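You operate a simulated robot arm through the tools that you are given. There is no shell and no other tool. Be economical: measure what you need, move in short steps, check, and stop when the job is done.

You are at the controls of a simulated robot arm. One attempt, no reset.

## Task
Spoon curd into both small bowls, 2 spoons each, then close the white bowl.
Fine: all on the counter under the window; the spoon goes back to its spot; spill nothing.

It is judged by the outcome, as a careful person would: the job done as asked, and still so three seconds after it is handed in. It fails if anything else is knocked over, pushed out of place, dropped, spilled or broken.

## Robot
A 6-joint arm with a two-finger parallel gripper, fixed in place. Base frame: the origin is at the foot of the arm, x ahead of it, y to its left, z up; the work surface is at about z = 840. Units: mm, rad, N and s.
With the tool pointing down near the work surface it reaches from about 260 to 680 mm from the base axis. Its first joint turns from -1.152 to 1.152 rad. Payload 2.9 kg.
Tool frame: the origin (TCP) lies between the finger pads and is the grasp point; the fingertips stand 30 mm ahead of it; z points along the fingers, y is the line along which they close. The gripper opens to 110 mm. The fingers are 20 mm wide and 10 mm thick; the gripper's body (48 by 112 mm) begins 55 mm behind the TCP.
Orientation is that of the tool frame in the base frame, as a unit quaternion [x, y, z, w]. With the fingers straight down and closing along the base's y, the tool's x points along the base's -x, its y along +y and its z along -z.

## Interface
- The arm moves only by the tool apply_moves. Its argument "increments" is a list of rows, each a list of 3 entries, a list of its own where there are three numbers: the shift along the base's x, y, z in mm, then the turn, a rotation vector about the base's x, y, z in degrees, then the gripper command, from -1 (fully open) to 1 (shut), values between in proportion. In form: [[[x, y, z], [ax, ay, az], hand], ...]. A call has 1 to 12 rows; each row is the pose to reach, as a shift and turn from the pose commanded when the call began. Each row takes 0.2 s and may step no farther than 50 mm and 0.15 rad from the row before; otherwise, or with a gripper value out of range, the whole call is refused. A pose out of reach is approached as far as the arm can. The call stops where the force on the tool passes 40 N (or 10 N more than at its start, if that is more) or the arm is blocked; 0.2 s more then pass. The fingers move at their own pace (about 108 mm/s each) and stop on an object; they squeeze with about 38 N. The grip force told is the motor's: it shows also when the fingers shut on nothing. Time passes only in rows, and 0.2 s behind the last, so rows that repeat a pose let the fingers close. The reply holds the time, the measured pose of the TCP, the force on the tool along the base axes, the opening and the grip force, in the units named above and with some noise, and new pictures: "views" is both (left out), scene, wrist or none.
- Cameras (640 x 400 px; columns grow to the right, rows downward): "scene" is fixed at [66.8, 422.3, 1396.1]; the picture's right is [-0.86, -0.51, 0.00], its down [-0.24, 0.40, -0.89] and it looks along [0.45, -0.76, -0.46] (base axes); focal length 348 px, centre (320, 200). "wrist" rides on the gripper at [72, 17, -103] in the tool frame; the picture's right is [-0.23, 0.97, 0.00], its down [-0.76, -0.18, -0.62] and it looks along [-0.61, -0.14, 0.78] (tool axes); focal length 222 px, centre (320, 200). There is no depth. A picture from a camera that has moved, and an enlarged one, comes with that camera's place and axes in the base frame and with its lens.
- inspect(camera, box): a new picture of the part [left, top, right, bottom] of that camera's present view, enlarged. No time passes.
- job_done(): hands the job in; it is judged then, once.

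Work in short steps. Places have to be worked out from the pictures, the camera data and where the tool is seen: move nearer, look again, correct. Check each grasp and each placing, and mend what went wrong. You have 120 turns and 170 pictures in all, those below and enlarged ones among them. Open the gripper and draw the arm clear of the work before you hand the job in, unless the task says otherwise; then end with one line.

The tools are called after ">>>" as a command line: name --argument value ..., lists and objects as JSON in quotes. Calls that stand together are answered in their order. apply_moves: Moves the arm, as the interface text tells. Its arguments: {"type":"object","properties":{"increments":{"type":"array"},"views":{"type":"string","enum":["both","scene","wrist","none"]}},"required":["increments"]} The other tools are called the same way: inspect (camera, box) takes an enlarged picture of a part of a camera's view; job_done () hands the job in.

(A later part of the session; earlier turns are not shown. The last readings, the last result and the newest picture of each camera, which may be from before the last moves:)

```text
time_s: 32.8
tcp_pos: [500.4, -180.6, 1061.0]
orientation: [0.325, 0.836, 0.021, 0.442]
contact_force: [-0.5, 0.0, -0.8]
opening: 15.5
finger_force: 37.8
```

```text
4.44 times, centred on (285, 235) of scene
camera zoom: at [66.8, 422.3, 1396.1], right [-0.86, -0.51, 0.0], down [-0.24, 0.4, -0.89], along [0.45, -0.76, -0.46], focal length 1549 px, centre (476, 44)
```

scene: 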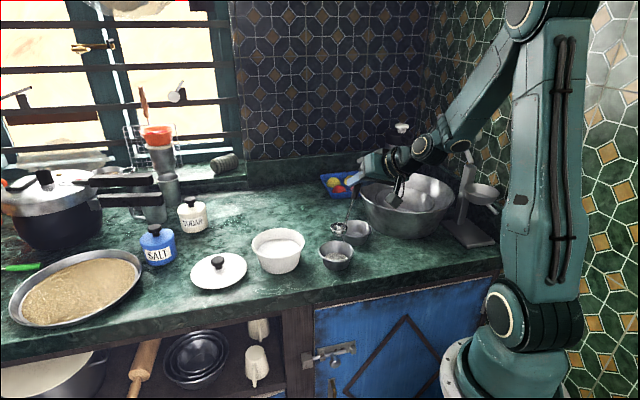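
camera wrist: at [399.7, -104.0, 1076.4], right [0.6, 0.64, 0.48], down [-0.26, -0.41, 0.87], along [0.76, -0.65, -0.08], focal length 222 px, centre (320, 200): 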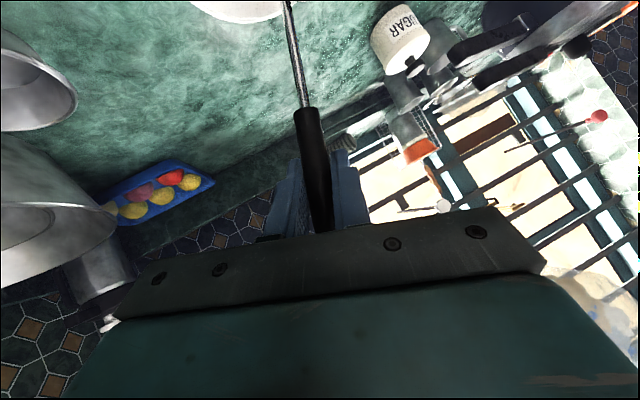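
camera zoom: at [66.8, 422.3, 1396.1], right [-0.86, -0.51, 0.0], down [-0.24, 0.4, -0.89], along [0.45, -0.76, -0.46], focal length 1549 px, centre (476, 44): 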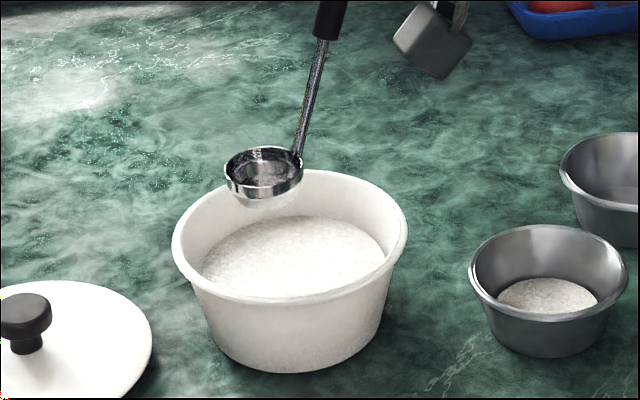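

It's correctly positioned over the curd. I make the second scoop.

>>> apply_moves --increments '[[[0, 0, -30], [0, 0, 0], 1], [[0, 0, -55], [0, 0, 0], 1], [[0, 0, -70], [0, 0, 0], 1], [[0, 0, -78], [0, 0, 0], 1], [[0, 0, -85], [0, 0, 0], 1], [[0, -6, -85], [0, 0, 0], 1], [[0, -12, -85], [0, 0, 0], 1], [[0, -12, -85], [0, 0, 0], 1], [[0, -12, -77], [0, 0, 0], 1], [[0, -12, -69], [0, 0, 0], 1], [[0, -12, -61], [0, 0, 0], 1], [[0, -12, -50], [0, 0, 0], 1]]' --views "none"

>>> apply_moves --increments '[[[0, 0, 12], [0, 0, 0], 1], [[0, 0, 26], [0, 0, 0], 1], [[0, 0, 40], [0, 0, 0], 1], [[0, 0, 50], [0, 0, 0], 1], [[0, 0, 50], [0, 0, 0], 1]]' --views "none"

>>> inspect --camera "scene" --box '[240, 190, 330, 280]'

```text
time_s: 35.4
tcp_pos: [498.9, -194.7, 1010.4]
orientation: [0.325, 0.837, 0.021, 0.441]
contact_force: [0.1, -0.1, -1.5]
opening: 15.5
finger_force: 37.9
```

```text
time_s: 36.6
tcp_pos: [498.2, -193.7, 1060.7]
orientation: [0.323, 0.836, 0.022, 0.443]
contact_force: [0.2, -0.5, -1.0]
opening: 15.4
finger_force: 37.8
```

```text
4.44 times, centred on (285, 235) of scene
camera zoom: at [66.8, 422.3, 1396.1], right [-0.86, -0.51, 0.0], down [-0.24, 0.4, -0.89], along [0.45, -0.76, -0.46], focal length 1549 px, centre (476, 44)
```

zoom: 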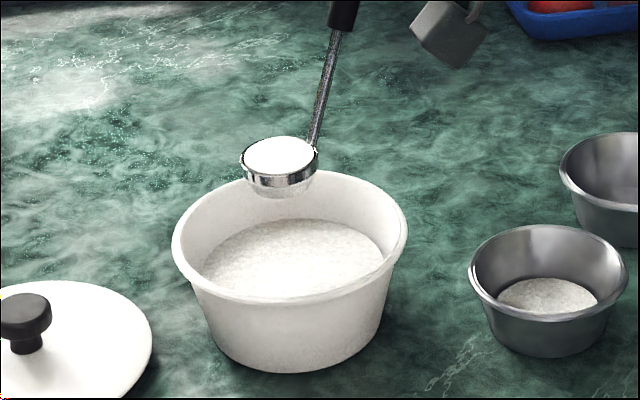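

Full again. I carry it to bowl B.

>>> apply_moves --increments '[[[-10, -6, 0], [0, 0, 0], 1], [[-28, -16, 0], [0, 0, 0], 1], [[-50, -29, 0], [0, 0, 0], 1], [[-74, -42, 0], [0, 0, 0], 1], [[-97, -56, 0], [0, 0, 0], 1], [[-115, -66, 0], [0, 0, 0], 1], [[-127, -73, -6], [0, 0, 0], 1], [[-134, -77, -16], [0, 0, 0], 1], [[-134, -77, -32], [0, 0, 0], 1], [[-134, -77, -32], [0, 0, 0], 1]]' --views "none"

>>> inspect --camera "scene" --box '[270, 180, 390, 290]'

```text
time_s: 38.8
tcp_pos: [364.8, -270.6, 1029.0]
orientation: [0.324, 0.836, 0.022, 0.443]
contact_force: [-0.4, -0.9, -1.0]
opening: 15.6
finger_force: 38.1
```

```text
3.64 times, centred on (330, 235) of scene
camera zoom: at [66.8, 422.3, 1396.1], right [-0.86, -0.51, 0.0], down [-0.24, 0.4, -0.89], along [0.45, -0.76, -0.46], focal length 1267 px, centre (284, 73)
```

zoom: 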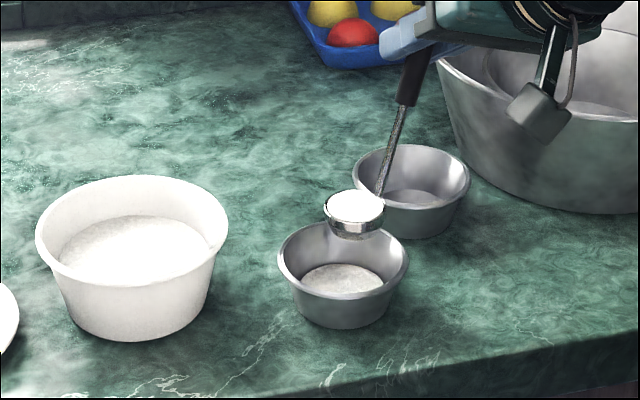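

The ladle is centred over bowl B, so I tilt smoothly to 94°.

>>> apply_moves --increments '[[[8.6, 13, 7], [-6.67, 4.42, 0], 1], [[17.7, 26.7, 11.7], [-13.34, 8.83, 0], 1], [[27, 40.8, 14.1], [-20.02, 13.25, 0], 1], [[36.4, 55, 14.2], [-26.69, 17.66, 0], 1], [[45.8, 69.1, 11.8], [-33.36, 22.08, 0], 1], [[54.9, 82.9, 7.1], [-40.03, 26.5, 0], 1], [[63.4, 95.8, 0.2], [-46.7, 30.91, 0], 1], [[71.5, 108, -8.8], [-53.38, 35.33, 0], 1], [[78.7, 118.9, -19.7], [-60.05, 39.74, 0], 1], [[85.1, 128.5, -32.4], [-66.72, 44.16, 0], 1], [[90.3, 136.4, -46.5], [-73.39, 48.58, 0], 1], [[93.5, 141.3, -57.9], [-78.4, 51.89, 0], 1]]' --views "none"

>>> apply_moves --increments '[[[0, 0, 0], [0, 0, 0], 1], [[0, 0, 0], [0, 0, 0], 1], [[0, 0, 0], [0, 0, 0], 1]]' --views "none"

>>> inspect --camera "scene" --box '[290, 190, 380, 280]'

```text
time_s: 41.4
tcp_pos: [458.8, -128.7, 970.5]
orientation: [-0.04, 0.761, -0.627, 0.161]
contact_force: [-1.0, -0.1, -1.6]
opening: 15.3
finger_force: 38.4
```

```text
time_s: 42.2
tcp_pos: [458.9, -129.3, 971.1]
orientation: [-0.039, 0.761, -0.626, 0.163]
contact_force: [0.6, 0.7, -1.1]
opening: 15.3
finger_force: 38.3
```

```text
4.44 times, centred on (335, 235) of scene
camera zoom: at [66.8, 422.3, 1396.1], right [-0.86, -0.51, 0.0], down [-0.24, 0.4, -0.89], along [0.45, -0.76, -0.46], focal length 1549 px, centre (253, 44)
```

zoom: 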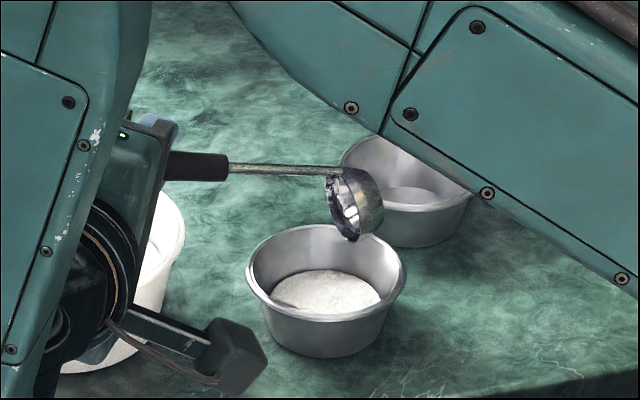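

Empty: bowl B has its two spoonfuls. I reverse the tilt and return over the pot.

>>> apply_moves --increments '[[[-3.2, -4.9, 11.4], [5.0, -3.3, 0], 1], [[-8.4, -12.8, 25.5], [11.68, -7.73, 0], 1], [[-14.8, -22.4, 38.2], [18.35, -12.15, 0], 1], [[-22, -33.3, 49.1], [25.02, -16.56, 0], 1], [[-30.1, -45.5, 58.1], [31.7, -20.98, 0], 1], [[-38.6, -58.4, 65], [38.37, -25.39, 0], 1], [[-47.7, -72.2, 69.7], [45.04, -29.81, 0], 1], [[-57.1, -86.3, 72.1], [51.71, -34.23, 0], 1], [[-66.5, -100.5, 72], [58.38, -38.64, 0], 1], [[-75.8, -114.6, 69.6], [65.06, -43.06, 0], 1], [[-84.9, -128.3, 64.9], [71.73, -47.47, 0], 1], [[-93.5, -141.3, 57.9], [78.4, -51.89, 0], 1]]' --views "none"

>>> apply_moves --increments '[[[0, 0, 31], [0, 0, 0], 1], [[27, 18, 31], [0, 0, 0], 1], [[54, 36, 31], [0, 0, 0], 1], [[81, 54, 31], [0, 0, 0], 1], [[108, 72, 31], [0, 0, 0], 1], [[134, 89.5, 31], [0, 0, 0], 1], [[134, 89.5, 31], [0, 0, 0], 1]]' --views "none"

>>> inspect --camera "scene" --box '[240, 180, 380, 290]'

```text
time_s: 44.8
tcp_pos: [364.2, -270.9, 1029.1]
orientation: [0.325, 0.835, 0.022, 0.442]
contact_force: [-0.1, -0.3, -1.8]
opening: 15.5
finger_force: 37.9
```

```text
time_s: 46.4
tcp_pos: [498.6, -181.5, 1060.2]
orientation: [0.325, 0.836, 0.02, 0.442]
contact_force: [0.5, 0.2, -0.2]
opening: 15.3
finger_force: 38.4
```

```text
3.64 times, centred on (310, 235) of scene
camera zoom: at [66.8, 422.3, 1396.1], right [-0.86, -0.51, 0.0], down [-0.24, 0.4, -0.89], along [0.45, -0.76, -0.46], focal length 1267 px, centre (356, 73)
```

zoom: 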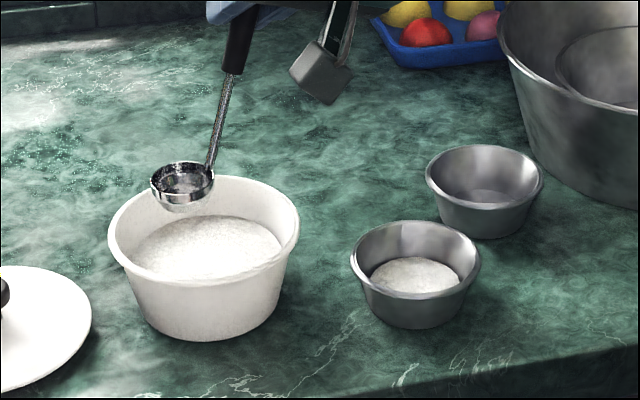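

It's clean. I make the third scoop, slightly deeper.

>>> apply_moves --increments '[[[0, 0, -30], [0, 0, 0], 1], [[0, 0, -55], [0, 0, 0], 1], [[0, 0, -70], [0, 0, 0], 1], [[0, 0, -79], [0, 0, 0], 1], [[0, 0, -87], [0, 0, 0], 1], [[0, -6, -87], [0, 0, 0], 1], [[0, -12, -87], [0, 0, 0], 1], [[0, -12, -87], [0, 0, 0], 1], [[0, -12, -79], [0, 0, 0], 1], [[0, -12, -70], [0, 0, 0], 1], [[0, -12, -61], [0, 0, 0], 1], [[0, -12, -50], [0, 0, 0], 1]]' --views "none"

>>> apply_moves --increments '[[[0, 0, 12], [0, 0, 0], 1], [[0, 0, 26], [0, 0, 0], 1], [[0, 0, 40], [0, 0, 0], 1], [[0, 0, 50], [0, 0, 0], 1], [[0, 0, 50], [0, 0, 0], 1]]' --views "none"

>>> inspect --camera "scene" --box '[240, 180, 380, 290]'

```text
time_s: 49.0
tcp_pos: [499.9, -193.9, 1009.3]
orientation: [0.324, 0.836, 0.022, 0.442]
contact_force: [-0.3, -1.1, -0.5]
opening: 15.6
finger_force: 37.8
```

```text
time_s: 50.2
tcp_pos: [500.4, -194.1, 1060.0]
orientation: [0.325, 0.836, 0.021, 0.442]
contact_force: [1.0, -0.6, -0.7]
opening: 15.5
finger_force: 38.2
```

```text
3.64 times, centred on (310, 235) of scene
camera zoom: at [66.8, 422.3, 1396.1], right [-0.86, -0.51, 0.0], down [-0.24, 0.4, -0.89], along [0.45, -0.76, -0.46], focal length 1267 px, centre (356, 73)
```

zoom: 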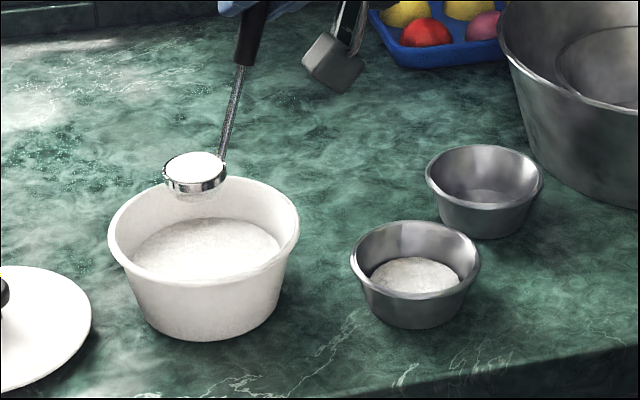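

The third spoonful is ready. I carry it to bowl A at about (399, -332).

>>> apply_moves --increments '[[[-5, -7, 0], [0, 0, 0], 1], [[-15, -23, 0], [0, 0, 0], 1], [[-29, -43, 0], [0, 0, 0], 1], [[-45, -67, 0], [0, 0, 0], 1], [[-62, -92, 0], [0, 0, 0], 1], [[-79, -118, 0], [0, 0, 0], 1], [[-95, -142, 0], [0, 0, 0], 1], [[-110, -164, 0], [0, 0, 0], 1], [[-121, -181, 0], [0, 0, 0], 1], [[-128, -191, 0], [0, 0, 0], 1], [[-131, -195.6, -8], [0, 0, 0], 1], [[-131, -195.6, -18], [0, 0, 0], 1]]' --views "scene"

>>> inspect --camera "scene" --box '[290, 170, 410, 280]'

```text
time_s: 52.8
tcp_pos: [368.3, -388.6, 1042.2]
orientation: [0.324, 0.836, 0.022, 0.443]
contact_force: [0.2, 0.1, -1.0]
opening: 15.4
finger_force: 38.0
```

scene: 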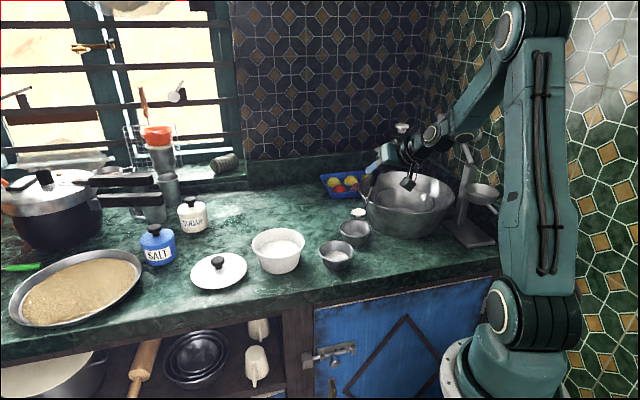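

```text
3.64 times, centred on (350, 225) of scene
camera zoom: at [66.8, 422.2, 1396.1], right [-0.86, -0.51, 0.0], down [-0.24, 0.4, -0.89], along [0.45, -0.76, -0.46], focal length 1267 px, centre (211, 109)
```

zoom: 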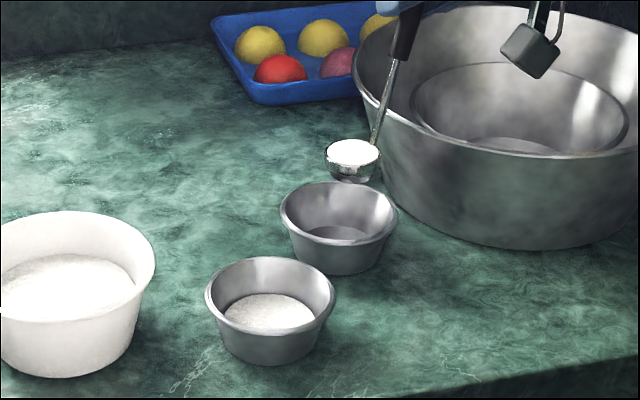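

It is over bowl A and clear of the big bowl. I tilt in two stages, lowering slightly as I do.

>>> apply_moves --increments '[[[10.6, 10, 3], [-6.67, 4.42, 0], 1], [[20.7, 22.7, 3.7], [-13.34, 8.83, 0], 1], [[30, 36.8, 2.1], [-20.02, 13.25, 0], 1], [[39.4, 51, 0.2], [-26.69, 17.66, 0], 1], [[48.8, 65.1, -2.2], [-33.36, 22.08, 0], 1], [[57.9, 78.9, -6.9], [-40.03, 26.5, 0], 1], [[66.4, 91.8, -13.8], [-46.7, 30.91, 0], 1]]' --views "scene"

>>> inspect --camera "scene" --box '[290, 170, 410, 280]'

```text
time_s: 54.4
tcp_pos: [434.9, -297.0, 1028.9]
orientation: [0.119, 0.861, -0.393, 0.302]
contact_force: [-0.4, 1.0, -1.2]
opening: 15.4
finger_force: 38.4
```

scene: 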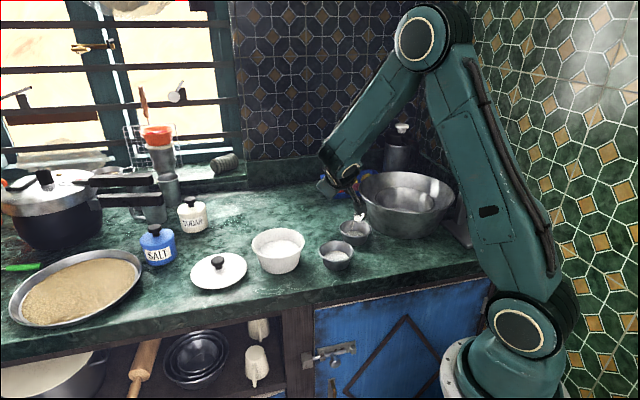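

```text
3.64 times, centred on (350, 225) of scene
camera zoom: at [66.8, 422.3, 1396.1], right [-0.86, -0.51, 0.0], down [-0.24, 0.4, -0.89], along [0.45, -0.76, -0.46], focal length 1267 px, centre (211, 109)
```

zoom: 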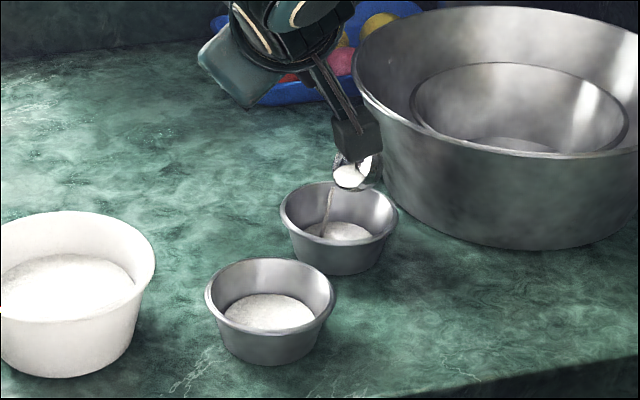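

It is pouring inside bowl A. I continue to 94° and hold.

>>> apply_moves --increments '[[[8.1, 12.2, -9], [-6.67, 4.42, 0], 1], [[15.3, 23.1, -19.9], [-13.34, 8.83, 0], 1], [[21.7, 32.7, -32.6], [-20.02, 13.25, 0], 1], [[26.9, 40.6, -46.7], [-26.69, 17.66, 0], 1], [[30.1, 45.5, -58.1], [-31.7, 20.98, 0], 1], [[30.1, 45.5, -58.1], [-31.7, 20.98, 0], 1], [[30.1, 45.5, -58.1], [-31.7, 20.98, 0], 1], [[30.1, 45.5, -58.1], [-31.7, 20.98, 0], 1]]' --views "scene"

>>> inspect --camera "scene" --box '[290, 170, 410, 280]'

```text
time_s: 56.2
tcp_pos: [464.5, -252.5, 969.6]
orientation: [-0.039, 0.761, -0.627, 0.162]
contact_force: [0.0, -0.5, -0.4]
opening: 15.6
finger_force: 37.9
```

scene: 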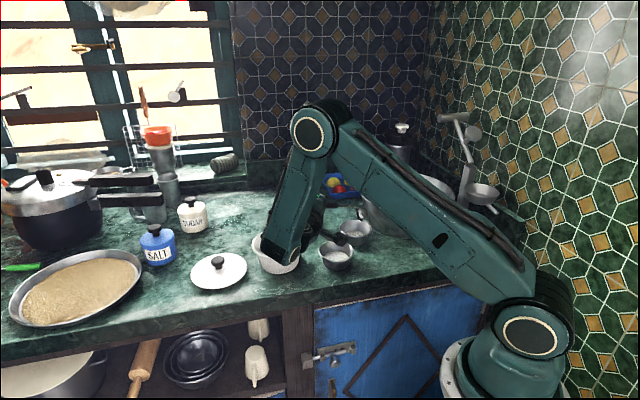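

```text
3.64 times, centred on (350, 225) of scene
camera zoom: at [66.8, 422.3, 1396.1], right [-0.86, -0.51, 0.0], down [-0.24, 0.4, -0.89], along [0.45, -0.76, -0.46], focal length 1267 px, centre (211, 109)
```

zoom: 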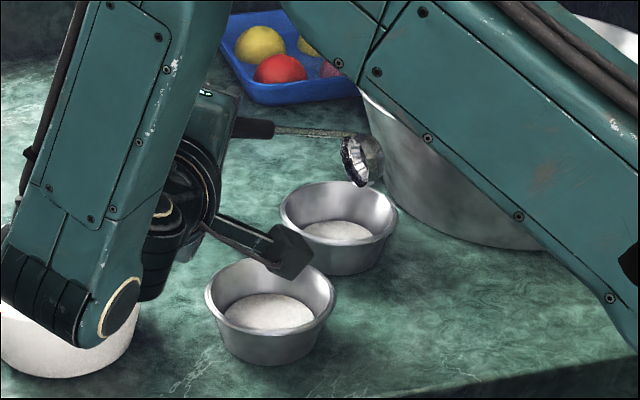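

Empty, with the curd in bowl A. I reverse the tilt, adding a little height at the end.

>>> apply_moves --increments '[[[-3.2, -4.9, 11.4], [5.0, -3.3, 0], 1], [[-8.4, -12.8, 25.5], [11.68, -7.73, 0], 1], [[-14.8, -22.4, 38.2], [18.35, -12.15, 0], 1], [[-22, -33.3, 49.1], [25.02, -16.56, 0], 1], [[-30.1, -45.5, 58.1], [31.7, -20.98, 0], 1], [[-38.6, -58.4, 65], [38.37, -25.39, 0], 1], [[-47.7, -72.2, 69.7], [45.04, -29.81, 0], 1], [[-57.1, -86.3, 74.1], [51.71, -34.23, 0], 1], [[-66.5, -100.5, 78], [58.38, -38.64, 0], 1], [[-75.8, -114.6, 80], [65.06, -43.06, 0], 1], [[-84.9, -128.3, 80], [71.73, -47.47, 0], 1], [[-93.5, -141.3, 80], [78.4, -51.89, 0], 1]]' --views "none"

>>> apply_moves --increments '[[[13, 21, 10], [0, 0, 0], 1], [[33, 54, 10], [0, 0, 0], 1], [[54, 89, 10], [0, 0, 0], 1], [[75, 124, 10], [0, 0, 0], 1], [[96, 159, 10], [0, 0, 0], 1], [[114, 188, 10], [0, 0, 0], 1], [[128.5, 211.5, 10], [0, 0, 0], 1], [[128.5, 211.5, 10], [0, 0, 0], 1]]' --views "none"

>>> inspect --camera "scene" --box '[240, 180, 380, 290]'

```text
time_s: 58.8
tcp_pos: [370.3, -392.7, 1049.0]
orientation: [0.324, 0.836, 0.023, 0.442]
contact_force: [-0.4, 0.3, -0.8]
opening: 15.4
finger_force: 37.9
```

```text
time_s: 60.6
tcp_pos: [499.4, -181.4, 1059.3]
orientation: [0.324, 0.836, 0.021, 0.443]
contact_force: [0.4, -0.8, -0.4]
opening: 15.5
finger_force: 38.2
```

```text
3.64 times, centred on (310, 235) of scene
camera zoom: at [66.8, 422.3, 1396.1], right [-0.86, -0.51, 0.0], down [-0.24, 0.4, -0.89], along [0.45, -0.76, -0.46], focal length 1267 px, centre (356, 73)
```

zoom: 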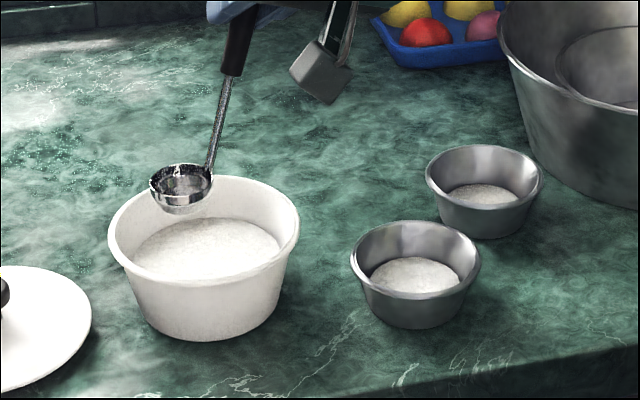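

All is clean and nothing has moved. I make the fourth scoop.

>>> apply_moves --increments '[[[0, 0, -30], [0, 0, 0], 1], [[0, 0, -55], [0, 0, 0], 1], [[0, 0, -70], [0, 0, 0], 1], [[0, 0, -80], [0, 0, 0], 1], [[0, 0, -88], [0, 0, 0], 1], [[0, -6, -88], [0, 0, 0], 1], [[0, -12, -88], [0, 0, 0], 1], [[0, -12, -88], [0, 0, 0], 1], [[0, -12, -80], [0, 0, 0], 1], [[0, -12, -71], [0, 0, 0], 1], [[0, -12, -62], [0, 0, 0], 1], [[0, -12, -50], [0, 0, 0], 1]]' --views "none"

>>> apply_moves --increments '[[[0, 0, 12], [0, 0, 0], 1], [[0, 0, 26], [0, 0, 0], 1], [[0, 0, 40], [0, 0, 0], 1], [[0, 0, 50], [0, 0, 0], 1], [[0, 0, 50], [0, 0, 0], 1]]' --views "none"

>>> inspect --camera "scene" --box '[240, 180, 380, 290]'

```text
time_s: 63.2
tcp_pos: [499.4, -194.0, 1008.6]
orientation: [0.325, 0.836, 0.021, 0.442]
contact_force: [0.6, 0.0, -0.5]
opening: 15.3
finger_force: 38.1
```

```text
time_s: 64.4
tcp_pos: [500.3, -194.2, 1061.8]
orientation: [0.324, 0.836, 0.022, 0.443]
contact_force: [0.1, 0.7, -1.0]
opening: 15.6
finger_force: 38.2
```

```text
3.64 times, centred on (310, 235) of scene
camera zoom: at [66.8, 422.3, 1396.1], right [-0.86, -0.51, 0.0], down [-0.24, 0.4, -0.89], along [0.45, -0.76, -0.46], focal length 1267 px, centre (356, 73)
```

zoom: 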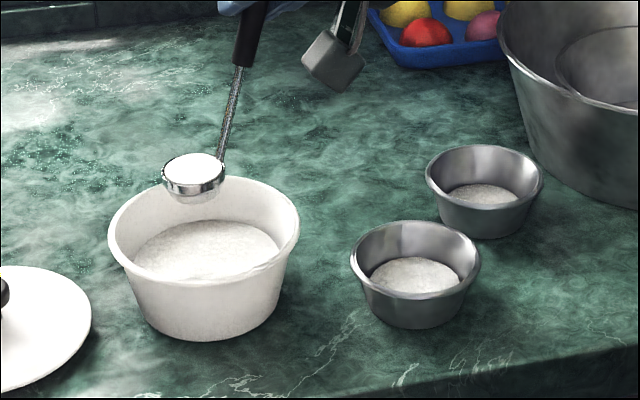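

The ladle is full, so I carry it to bowl A along the same path.

>>> apply_moves --increments '[[[-5, -7, 0], [0, 0, 0], 1], [[-15, -23, 0], [0, 0, 0], 1], [[-29, -43, 0], [0, 0, 0], 1], [[-45, -67, 0], [0, 0, 0], 1], [[-62, -92, 0], [0, 0, 0], 1], [[-79, -118, 0], [0, 0, 0], 1], [[-95, -142, 0], [0, 0, 0], 1], [[-110, -164, 0], [0, 0, 0], 1], [[-121, -181, 0], [0, 0, 0], 1], [[-128, -191, 0], [0, 0, 0], 1], [[-131, -195.6, -8], [0, 0, 0], 1], [[-131, -195.6, -18], [0, 0, 0], 1]]' --views "none"

>>> inspect --camera "scene" --box '[290, 170, 410, 280]'

```text
time_s: 67.0
tcp_pos: [366.2, -388.9, 1042.2]
orientation: [0.323, 0.836, 0.023, 0.442]
contact_force: [0.6, 0.0, -1.2]
opening: 15.7
finger_force: 38.5
```

```text
3.64 times, centred on (350, 225) of scene
camera zoom: at [66.8, 422.2, 1396.1], right [-0.86, -0.51, 0.0], down [-0.24, 0.4, -0.89], along [0.45, -0.76, -0.46], focal length 1267 px, centre (211, 109)
```

zoom: 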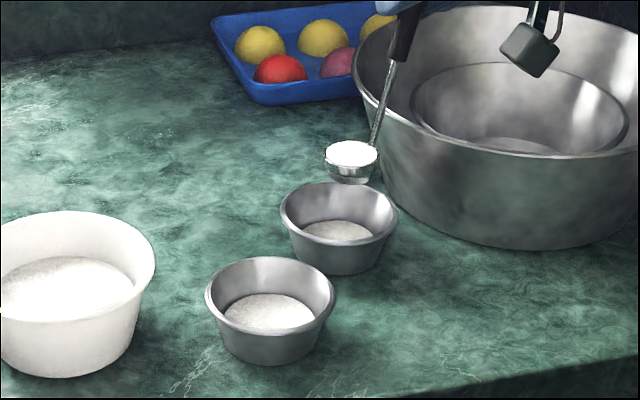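

It is in the same position as before, so I repeat the pour into bowl A.

>>> apply_moves --increments '[[[10.6, 10, 3], [-6.67, 4.42, 0], 1], [[20.7, 22.7, 3.7], [-13.34, 8.83, 0], 1], [[30, 36.8, 2.1], [-20.02, 13.25, 0], 1], [[39.4, 51, 0.2], [-26.69, 17.66, 0], 1], [[48.8, 65.1, -2.2], [-33.36, 22.08, 0], 1], [[57.9, 78.9, -6.9], [-40.03, 26.5, 0], 1], [[66.4, 91.8, -13.8], [-46.7, 30.91, 0], 1]]' --views "none"

>>> apply_moves --increments '[[[8.1, 12.2, -9], [-6.67, 4.42, 0], 1], [[15.3, 23.1, -19.9], [-13.34, 8.83, 0], 1], [[21.7, 32.7, -32.6], [-20.02, 13.25, 0], 1], [[26.9, 40.6, -46.7], [-26.69, 17.66, 0], 1], [[30.1, 45.5, -58.1], [-31.7, 20.98, 0], 1], [[30.1, 45.5, -58.1], [-31.7, 20.98, 0], 1], [[30.1, 45.5, -58.1], [-31.7, 20.98, 0], 1], [[30.1, 45.5, -58.1], [-31.7, 20.98, 0], 1]]' --views "none"

>>> inspect --camera "scene" --box '[290, 170, 410, 280]'

```text
time_s: 68.6
tcp_pos: [435.4, -296.6, 1027.7]
orientation: [0.12, 0.86, -0.394, 0.301]
contact_force: [0.0, 0.6, -1.0]
opening: 15.4
finger_force: 38.0
```

```text
time_s: 70.4
tcp_pos: [465.3, -251.8, 970.1]
orientation: [-0.039, 0.762, -0.626, 0.162]
contact_force: [0.7, -0.2, -0.8]
opening: 15.2
finger_force: 38.5
```

```text
3.64 times, centred on (350, 225) of scene
camera zoom: at [66.8, 422.3, 1396.1], right [-0.86, -0.51, 0.0], down [-0.24, 0.4, -0.89], along [0.45, -0.76, -0.46], focal length 1267 px, centre (211, 109)
```

zoom: 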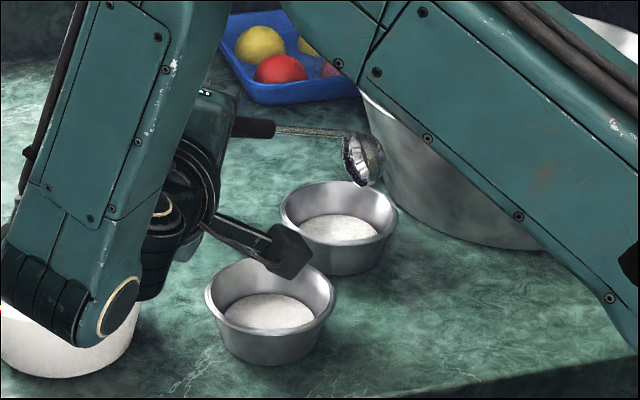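

Both small bowls have two spoonfuls. I reverse the tilt and bring the ladle above its original spot.

>>> apply_moves --increments '[[[-3.2, -4.9, 11.4], [5.0, -3.3, 0], 1], [[-8.4, -12.8, 25.5], [11.68, -7.73, 0], 1], [[-14.8, -22.4, 38.2], [18.35, -12.15, 0], 1], [[-22, -33.3, 49.1], [25.02, -16.56, 0], 1], [[-30.1, -45.5, 58.1], [31.7, -20.98, 0], 1], [[-38.6, -58.4, 65], [38.37, -25.39, 0], 1], [[-47.7, -72.2, 69.7], [45.04, -29.81, 0], 1], [[-57.1, -86.3, 74.1], [51.71, -34.23, 0], 1], [[-66.5, -100.5, 78], [58.38, -38.64, 0], 1], [[-75.8, -114.6, 80], [65.06, -43.06, 0], 1], [[-84.9, -128.3, 80], [71.73, -47.47, 0], 1], [[-93.5, -141.3, 80], [78.4, -51.89, 0], 1]]' --views "none"

>>> apply_moves --increments '[[[28, 11, 0], [0, 0, 0], 1], [[56, 22, 0], [0, 0, 0], 1], [[84, 34, 0], [0, 0, 0], 1], [[113, 45, 0], [0, 0, 0], 1], [[141, 57, 0], [0, 0, 0], 1], [[141, 57, 0], [0, 0, 0], 1]]' --views "none"

>>> inspect --camera "scene" --box '[270, 150, 390, 280]'

```text
time_s: 73.0
tcp_pos: [371.4, -391.5, 1048.7]
orientation: [0.325, 0.836, 0.022, 0.442]
contact_force: [-0.4, -0.5, -0.6]
opening: 15.1
finger_force: 38.3
```

```text
time_s: 74.4
tcp_pos: [513.5, -336.2, 1049.5]
orientation: [0.325, 0.836, 0.022, 0.442]
contact_force: [-0.1, -0.4, -1.0]
opening: 15.4
finger_force: 37.6
```

```text
3.08 times, centred on (330, 215) of scene
camera zoom: at [66.8, 422.3, 1396.1], right [-0.86, -0.51, 0.0], down [-0.24, 0.4, -0.89], along [0.45, -0.76, -0.46], focal length 1072 px, centre (289, 154)
```

zoom: 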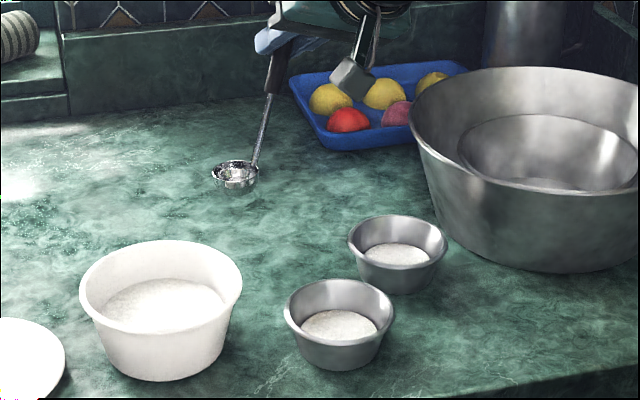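

The spot is clear. I lower to just above the counter at the original pose and check the readings.

>>> apply_moves --increments '[[[-2, 0.5, -35], [0, 0, 0], 1], [[-2, 0.5, -65], [0, 0, 0], 1], [[-2, 0.5, -80], [0, 0, 0], 1]]' --views "none"

>>> inspect --camera "scene" --box '[280, 140, 380, 250]'

```text
time_s: 75.2
tcp_pos: [511.7, -336.9, 972.2]
orientation: [0.324, 0.835, 0.022, 0.444]
contact_force: [-4.7, -0.1, 10.4]
opening: 15.5
finger_force: 38.3
```

```text
3.64 times, centred on (330, 195) of scene
camera zoom: at [66.5, 422.4, 1396.1], right [-0.86, -0.51, 0.0], down [-0.24, 0.4, -0.89], along [0.45, -0.76, -0.46], focal length 1267 px, centre (284, 218)
```

zoom: 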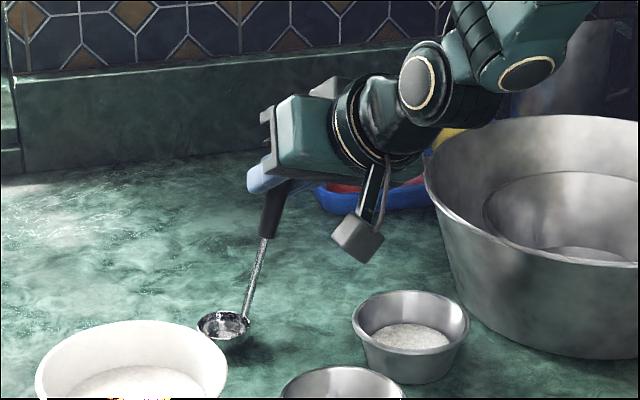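

The ladle touches the counter a few mm early and appears about 4 mm off its original place in the picture. I lift 5 mm, shift it slightly and compare again.

>>> apply_moves --increments '[[[0, 0, 6], [0, 0, 0], 1], [[-3, 1.5, 6], [0, 0, 0], 1], [[-3, 1.5, 6], [0, 0, 0], 1]]' --views "none"

>>> inspect --camera "scene" --box '[280, 180, 340, 250]'

>>> inspect --camera "wrist" --box '[240, 0, 400, 250]'

```text
time_s: 76.0
tcp_pos: [507.9, -334.3, 976.4]
orientation: [0.325, 0.836, 0.021, 0.441]
contact_force: [-0.1, 0.1, -1.7]
opening: 15.4
finger_force: 38.1
```

```text
5.71 times, centred on (310, 215) of scene
camera zoom: at [66.8, 422.3, 1396.1], right [-0.86, -0.51, 0.0], down [-0.24, 0.4, -0.89], along [0.45, -0.76, -0.46], focal length 1991 px, centre (377, 114)
```

zoom: 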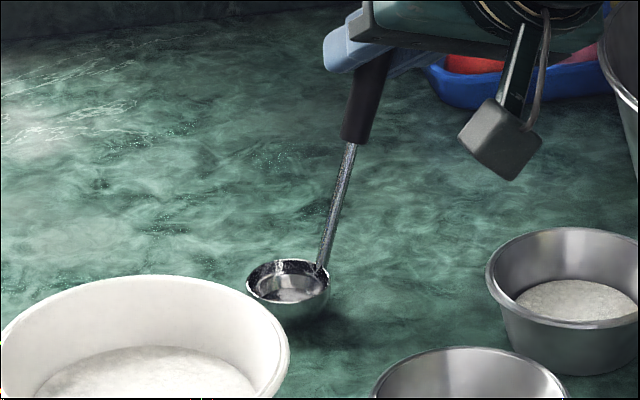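

```text
1.60 times, centred on (320, 125) of wrist
camera zoom: at [409.9, -254.4, 991.7], right [0.6, 0.64, 0.48], down [-0.26, -0.41, 0.87], along [0.76, -0.65, -0.08], focal length 355 px, centre (320, 320)
```

zoom: 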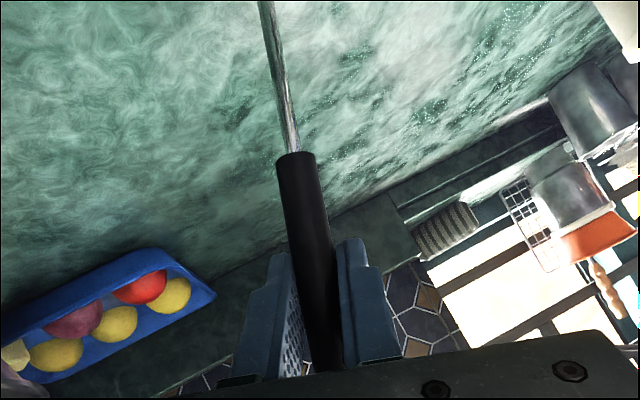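

The ladle slid about 7 mm along its handle in the grip, which explains the early contact. Kinematics and picture agree on a (+1.8, -3.3) mm correction, so I apply it and lower to light contact.

>>> apply_moves --increments '[[[1.8, -3.3, 0], [0, 0, 0], 1], [[1.8, -3.3, -2], [0, 0, 0], 1], [[1.8, -3.3, -4], [0, 0, 0], 1]]' --views "none"

>>> inspect --camera "scene" --box '[280, 140, 380, 250]'

```text
time_s: 76.8
tcp_pos: [509.4, -337.3, 973.2]
orientation: [0.325, 0.836, 0.021, 0.442]
contact_force: [-1.7, -0.7, 2.3]
opening: 15.5
finger_force: 37.8
```

```text
3.64 times, centred on (330, 195) of scene
camera zoom: at [66.8, 422.3, 1396.1], right [-0.86, -0.51, 0.0], down [-0.24, 0.4, -0.89], along [0.45, -0.76, -0.46], focal length 1267 px, centre (284, 218)
```

zoom: 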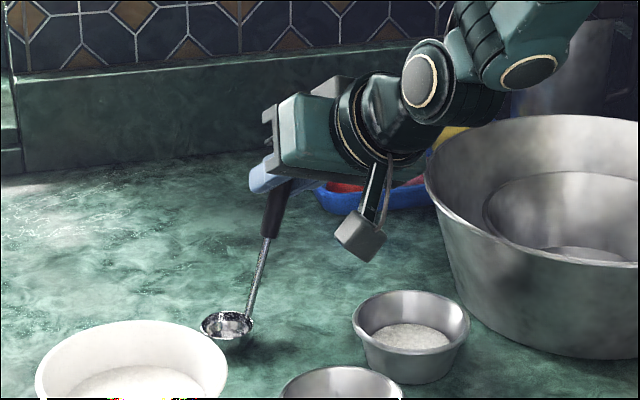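

The ladle matches its original image position with light contact. I open the fingers gradually in place.

>>> apply_moves --increments '[[[0, 0, -1], [0, 0, 0], 1], [[0, 0, -1], [0, 0, 0], 0.6], [[0, 0, -1], [0, 0, 0], 0.4], [[0, 0, -1], [0, 0, 0], 0.2], [[0, 0, -1], [0, 0, 0], 0]]'

>>> inspect --camera "scene" --box '[280, 140, 380, 250]'

```text
time_s: 78.0
tcp_pos: [508.7, -337.5, 970.6]
orientation: [0.324, 0.836, 0.022, 0.442]
contact_force: [0.0, 1.2, 0.2]
opening: 55.1
finger_force: 0.0
camera wrist: at [411.9, -257.5, 986.8], right [0.6, 0.64, 0.48], down [-0.26, -0.41, 0.87], along [0.76, -0.65, -0.08], focal length 222 px, centre (320, 200)
```

scene: 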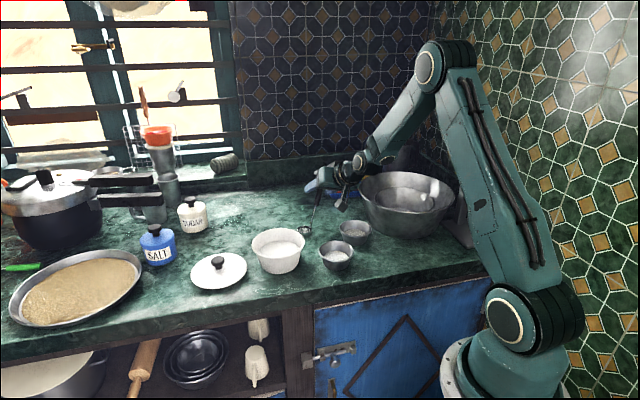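
wrist: 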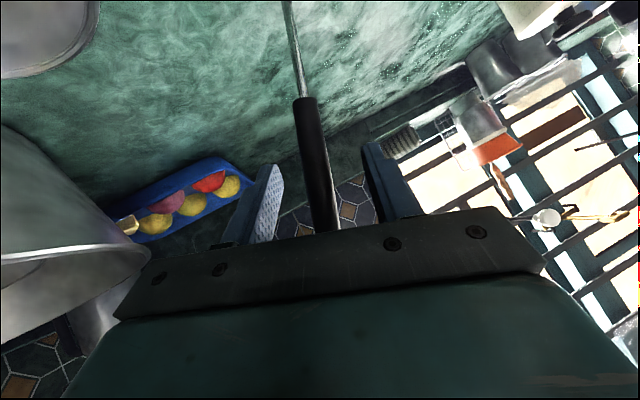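

```text
3.64 times, centred on (330, 195) of scene
camera zoom: at [66.8, 422.3, 1396.1], right [-0.86, -0.51, 0.0], down [-0.24, 0.4, -0.89], along [0.45, -0.76, -0.46], focal length 1267 px, centre (284, 218)
```

zoom: 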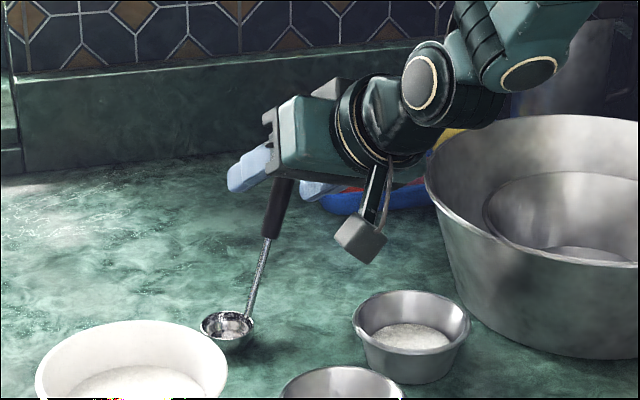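

The ladle stands by itself in its spot. I back straight out along the tool axis and then rise.

>>> apply_moves --increments '[[[-22.6, 7.4, 18.2], [0, 0, 0], -0.1], [[-45.3, 14.9, 36.5], [0, 0, 0], -0.1], [[-68, 22.3, 54.7], [0, 0, 0], -0.1], [[-76, 22.3, 95], [0, 0, 0], -0.1], [[-76, 22.3, 120], [0, 0, 0], -0.1]]'

>>> inspect --camera "scene" --box '[230, 150, 390, 280]'

```text
time_s: 79.2
tcp_pos: [433.7, -314.6, 1089.9]
orientation: [0.325, 0.836, 0.021, 0.441]
contact_force: [0.5, 0.0, 0.3]
opening: 60.4
finger_force: 0.0
camera wrist: at [335.9, -235.1, 1106.2], right [0.6, 0.64, 0.48], down [-0.26, -0.41, 0.87], along [0.76, -0.65, -0.08], focal length 222 px, centre (320, 200)
```

scene: 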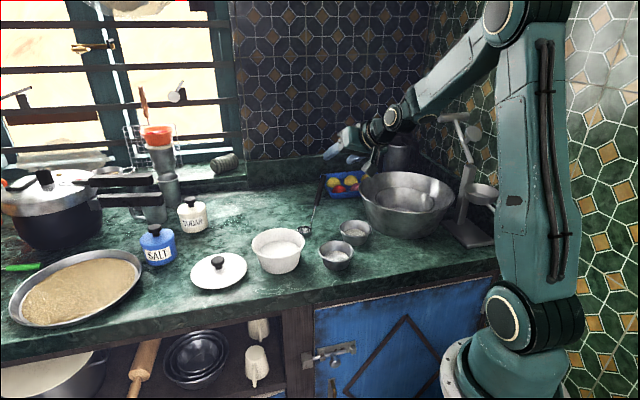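
wrist: 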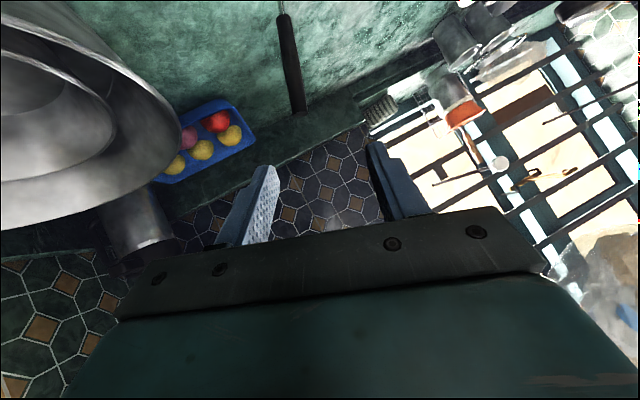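

```text
3.08 times, centred on (310, 215) of scene
camera zoom: at [66.8, 422.3, 1396.1], right [-0.86, -0.51, 0.0], down [-0.24, 0.4, -0.89], along [0.45, -0.76, -0.46], focal length 1072 px, centre (351, 154)
```

zoom: 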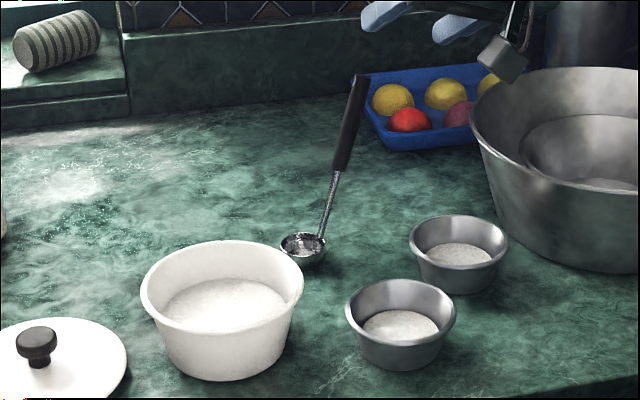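

The ladle is back in place. I reverse the tool orientation (unroll, then pitch down), then travel to above the lid.

>>> apply_moves --increments '[[[0, 0, 0], [-5.3, 3.5, 0], -0.2], [[0, 0, 0], [-10.6, 7, 0], -0.2], [[0, 0, 0], [-15.85, 10.5, 0], -0.2]]' --views "none"

>>> apply_moves --increments '[[[0, 0, 0], [4.6, 6.95, 0], -0.2], [[0, 0, 0], [9.2, 13.9, 0], -0.2], [[0, 0, 0], [13.8, 20.85, 0], -0.2], [[0, 0, 0], [18.4, 27.8, 0], -0.2], [[0, 0, 0], [23, 34.75, 0], -0.2], [[0, 0, 0], [27.6, 41.7, 0], -0.2]]' --views "none"

>>> apply_moves --increments '[[[23.5, 35, 0], [0, 0, 4.2], 0], [[47, 70, 0], [0, 0, 8.4], 0], [[70.5, 105, 0], [0, 0, 12.6], 0], [[94, 140, 0], [0, 0, 16.8], 0], [[117, 175, 0], [0, 0, 21], 0], [[141, 210, 0], [0, 0, 25.2], 0], [[164, 245, 0], [0, 0, 29.4], 0], [[187, 280, 0], [0, 0, 33.5], 0], [[187, 280, -40], [0, 0, 33.5], 0], [[187, 280, -80], [0, 0, 33.5], 0], [[187, 280, -120], [0, 0, 33.5], 0]]'

```text
time_s: 80.0
tcp_pos: [433.2, -314.5, 1090.3]
orientation: [0.26, 0.868, -0.124, 0.403]
contact_force: [-0.3, 0.3, -0.5]
opening: 66.2
finger_force: 0.0
```

```text
time_s: 81.4
tcp_pos: [434.0, -314.9, 1092.1]
orientation: [0.287, 0.958, -0.002, -0.001]
contact_force: [-0.7, -0.2, -0.3]
opening: 66.1
finger_force: 0.0
```

```text
time_s: 83.8
tcp_pos: [619.4, -35.1, 972.0]
orientation: [-0.001, 1.0, -0.002, 0.001]
contact_force: [-0.3, 0.0, -0.8]
opening: 54.9
finger_force: 0.1
camera wrist: at [548.0, -18.0, 1073.6], right [0.23, 0.97, 0.0], down [0.76, -0.17, 0.62], along [0.61, -0.14, -0.78], focal length 222 px, centre (320, 200)
```

scene: 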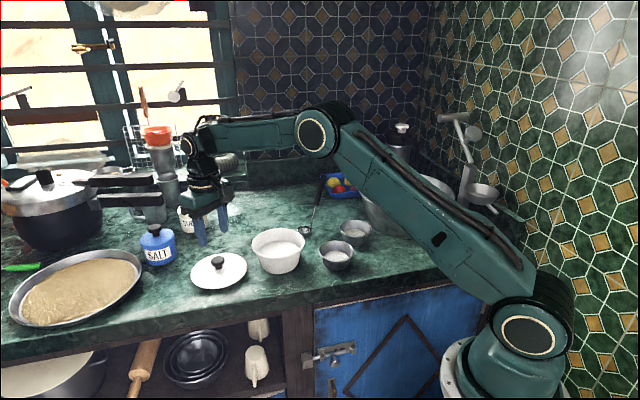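
wrist: 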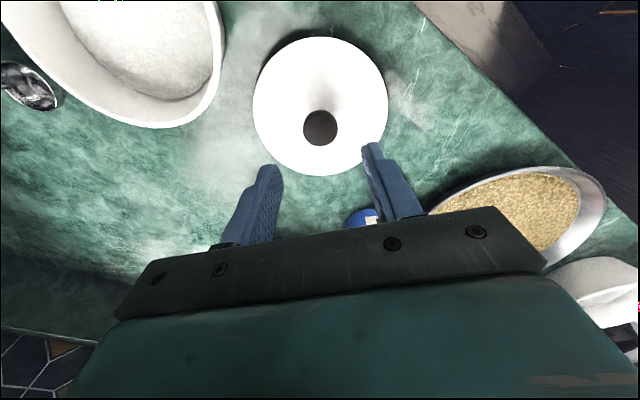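

The knob is directly below the TCP at about (619.5, -34). I descend to the previous grasp height and close.

>>> apply_moves --increments '[[[0, 0.5, -40], [0, 0, 0], 0], [[0, 0.5, -70], [0, 0, 0], 0], [[0, 0.5, -84], [0, 0, 0], 0], [[0, 0.5, -84], [0, 0, 0], 1], [[0, 0.5, -84], [0, 0, 0], 1], [[0, 0.5, -84], [0, 0, 0], 1]]' --views "none"

```text
time_s: 85.2
tcp_pos: [620.3, -34.5, 885.9]
orientation: [-0.001, 1.0, -0.001, 0.0]
contact_force: [0.0, -0.3, 0.6]
opening: 29.5
finger_force: 38.2
```

The knob is gripped. I lift the lid and carry it above the pot.

>>> apply_moves --increments '[[[0, 0, 20], [0, 0, 0], 1], [[0, 0, 60], [0, 0, 0], 1], [[0, 0, 105], [0, 0, 0], 1], [[-25, -27, 125], [0, 0, 0], 1], [[-51, -54, 125], [0, 0, 0], 1], [[-77, -81, 125], [0, 0, 0], 1], [[-102, -108.5, 125], [0, 0, 0], 1], [[-102, -108.5, 110], [0, 0, 0], 1], [[-102, -108.5, 90], [0, 0, 0], 1], [[-102, -108.5, 76], [0, 0, 0], 1]]'

>>> inspect --camera "scene" --box '[230, 180, 330, 280]'

```text
time_s: 87.4
tcp_pos: [517.9, -141.9, 962.5]
orientation: [-0.001, 1.0, -0.002, 0.0]
contact_force: [-0.1, 0.7, 0.2]
opening: 29.9
finger_force: 38.3
camera wrist: at [446.4, -125.9, 1066.0], right [0.23, 0.97, 0.0], down [0.76, -0.17, 0.62], along [0.61, -0.14, -0.78], focal length 222 px, centre (320, 200)
```

scene: 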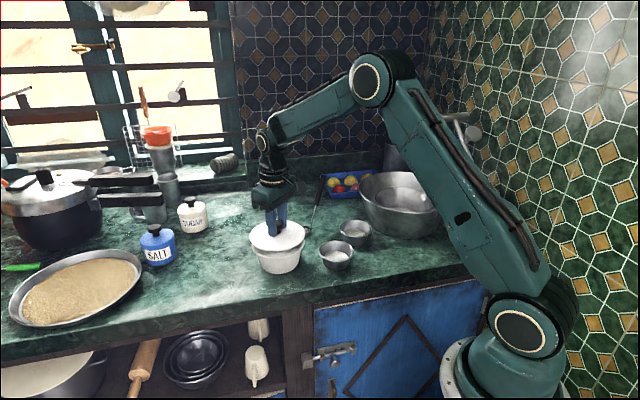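
wrist: 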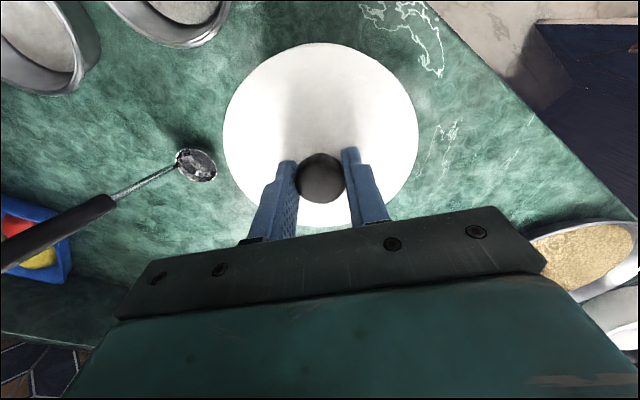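

```text
4.00 times, centred on (280, 230) of scene
camera zoom: at [66.8, 422.3, 1396.1], right [-0.86, -0.51, 0.0], down [-0.24, 0.4, -0.89], along [0.45, -0.76, -0.46], focal length 1394 px, centre (480, 80)
```

zoom: 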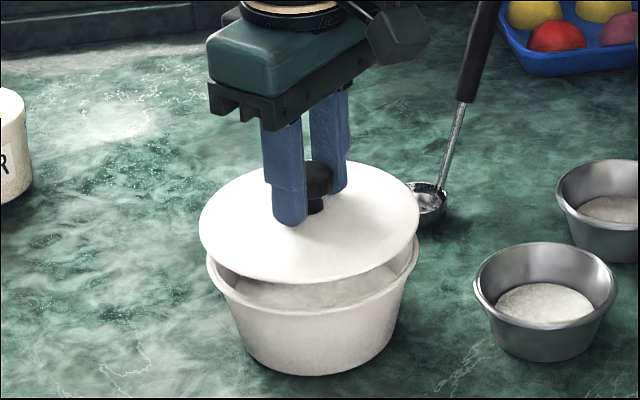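

The lid is aligned to within a millimetre or so. I lower it onto the rim gently.

>>> apply_moves --increments '[[[0, -1, -8], [0, 0, 0], 1], [[0, -1, -14], [0, 0, 0], 1], [[0, -1, -18], [0, 0, 0], 1], [[0, -1, -18], [0, 0, 0], 1]]' --views "none"

>>> inspect --camera "scene" --box '[240, 200, 320, 280]'

```text
time_s: 88.4
tcp_pos: [518.8, -144.2, 944.8]
orientation: [-0.002, 1.0, -0.002, 0.0]
contact_force: [-0.2, -0.6, -0.1]
opening: 29.5
finger_force: 38.3
```

```text
5.00 times, centred on (280, 240) of scene
camera zoom: at [66.8, 422.3, 1396.1], right [-0.86, -0.51, 0.0], down [-0.24, 0.4, -0.89], along [0.45, -0.76, -0.46], focal length 1742 px, centre (520, 0)
```

zoom: 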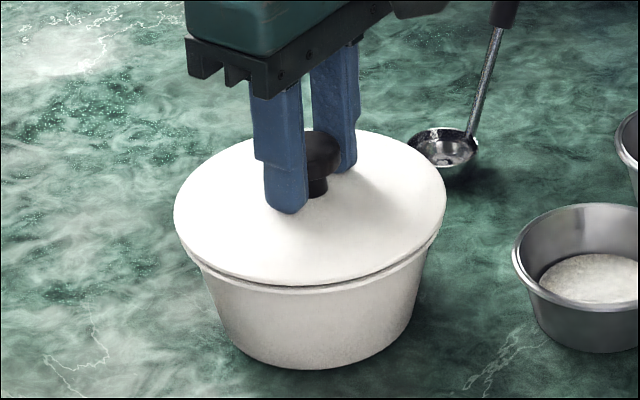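

There is a gap of 1–2 mm left, so I lower in 1 mm steps until contact.

>>> apply_moves --increments '[[[0, 0, -1], [0, 0, 0], 1], [[0, 0, -2], [0, 0, 0], 1], [[0, 0, -2], [0, 0, 0], 1]]' --views "none"

>>> inspect --camera "scene" --box '[240, 200, 320, 280]'

```text
time_s: 89.2
tcp_pos: [518.0, -143.7, 943.0]
orientation: [-0.001, 1.0, -0.003, 0.0]
contact_force: [1.0, 0.8, 0.5]
opening: 29.4
finger_force: 37.7
```

```text
5.00 times, centred on (280, 240) of scene
camera zoom: at [66.8, 422.3, 1396.1], right [-0.86, -0.51, 0.0], down [-0.24, 0.4, -0.89], along [0.45, -0.76, -0.46], focal length 1742 px, centre (520, 0)
```

zoom: 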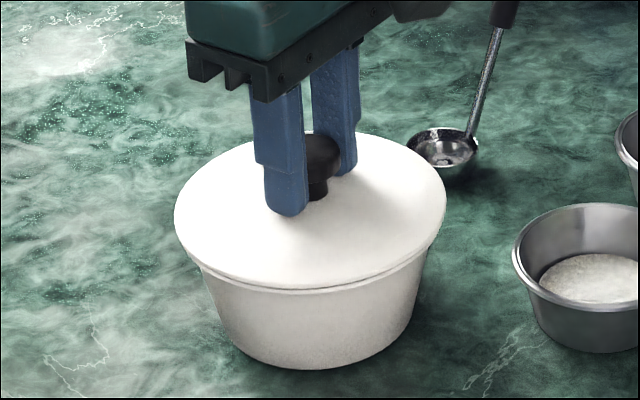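

The lid is nearly flush, so I go one more millimetre.

>>> apply_moves --increments '[[[0, 0, -1], [0, 0, 0], 1], [[0, 0, -1.5], [0, 0, 0], 1]]' --views "none"

```text
time_s: 89.8
tcp_pos: [518.2, -144.2, 942.9]
orientation: [-0.001, 1.0, -0.002, 0.001]
contact_force: [-3.3, 0.3, 10.2]
opening: 29.7
finger_force: 37.4
```

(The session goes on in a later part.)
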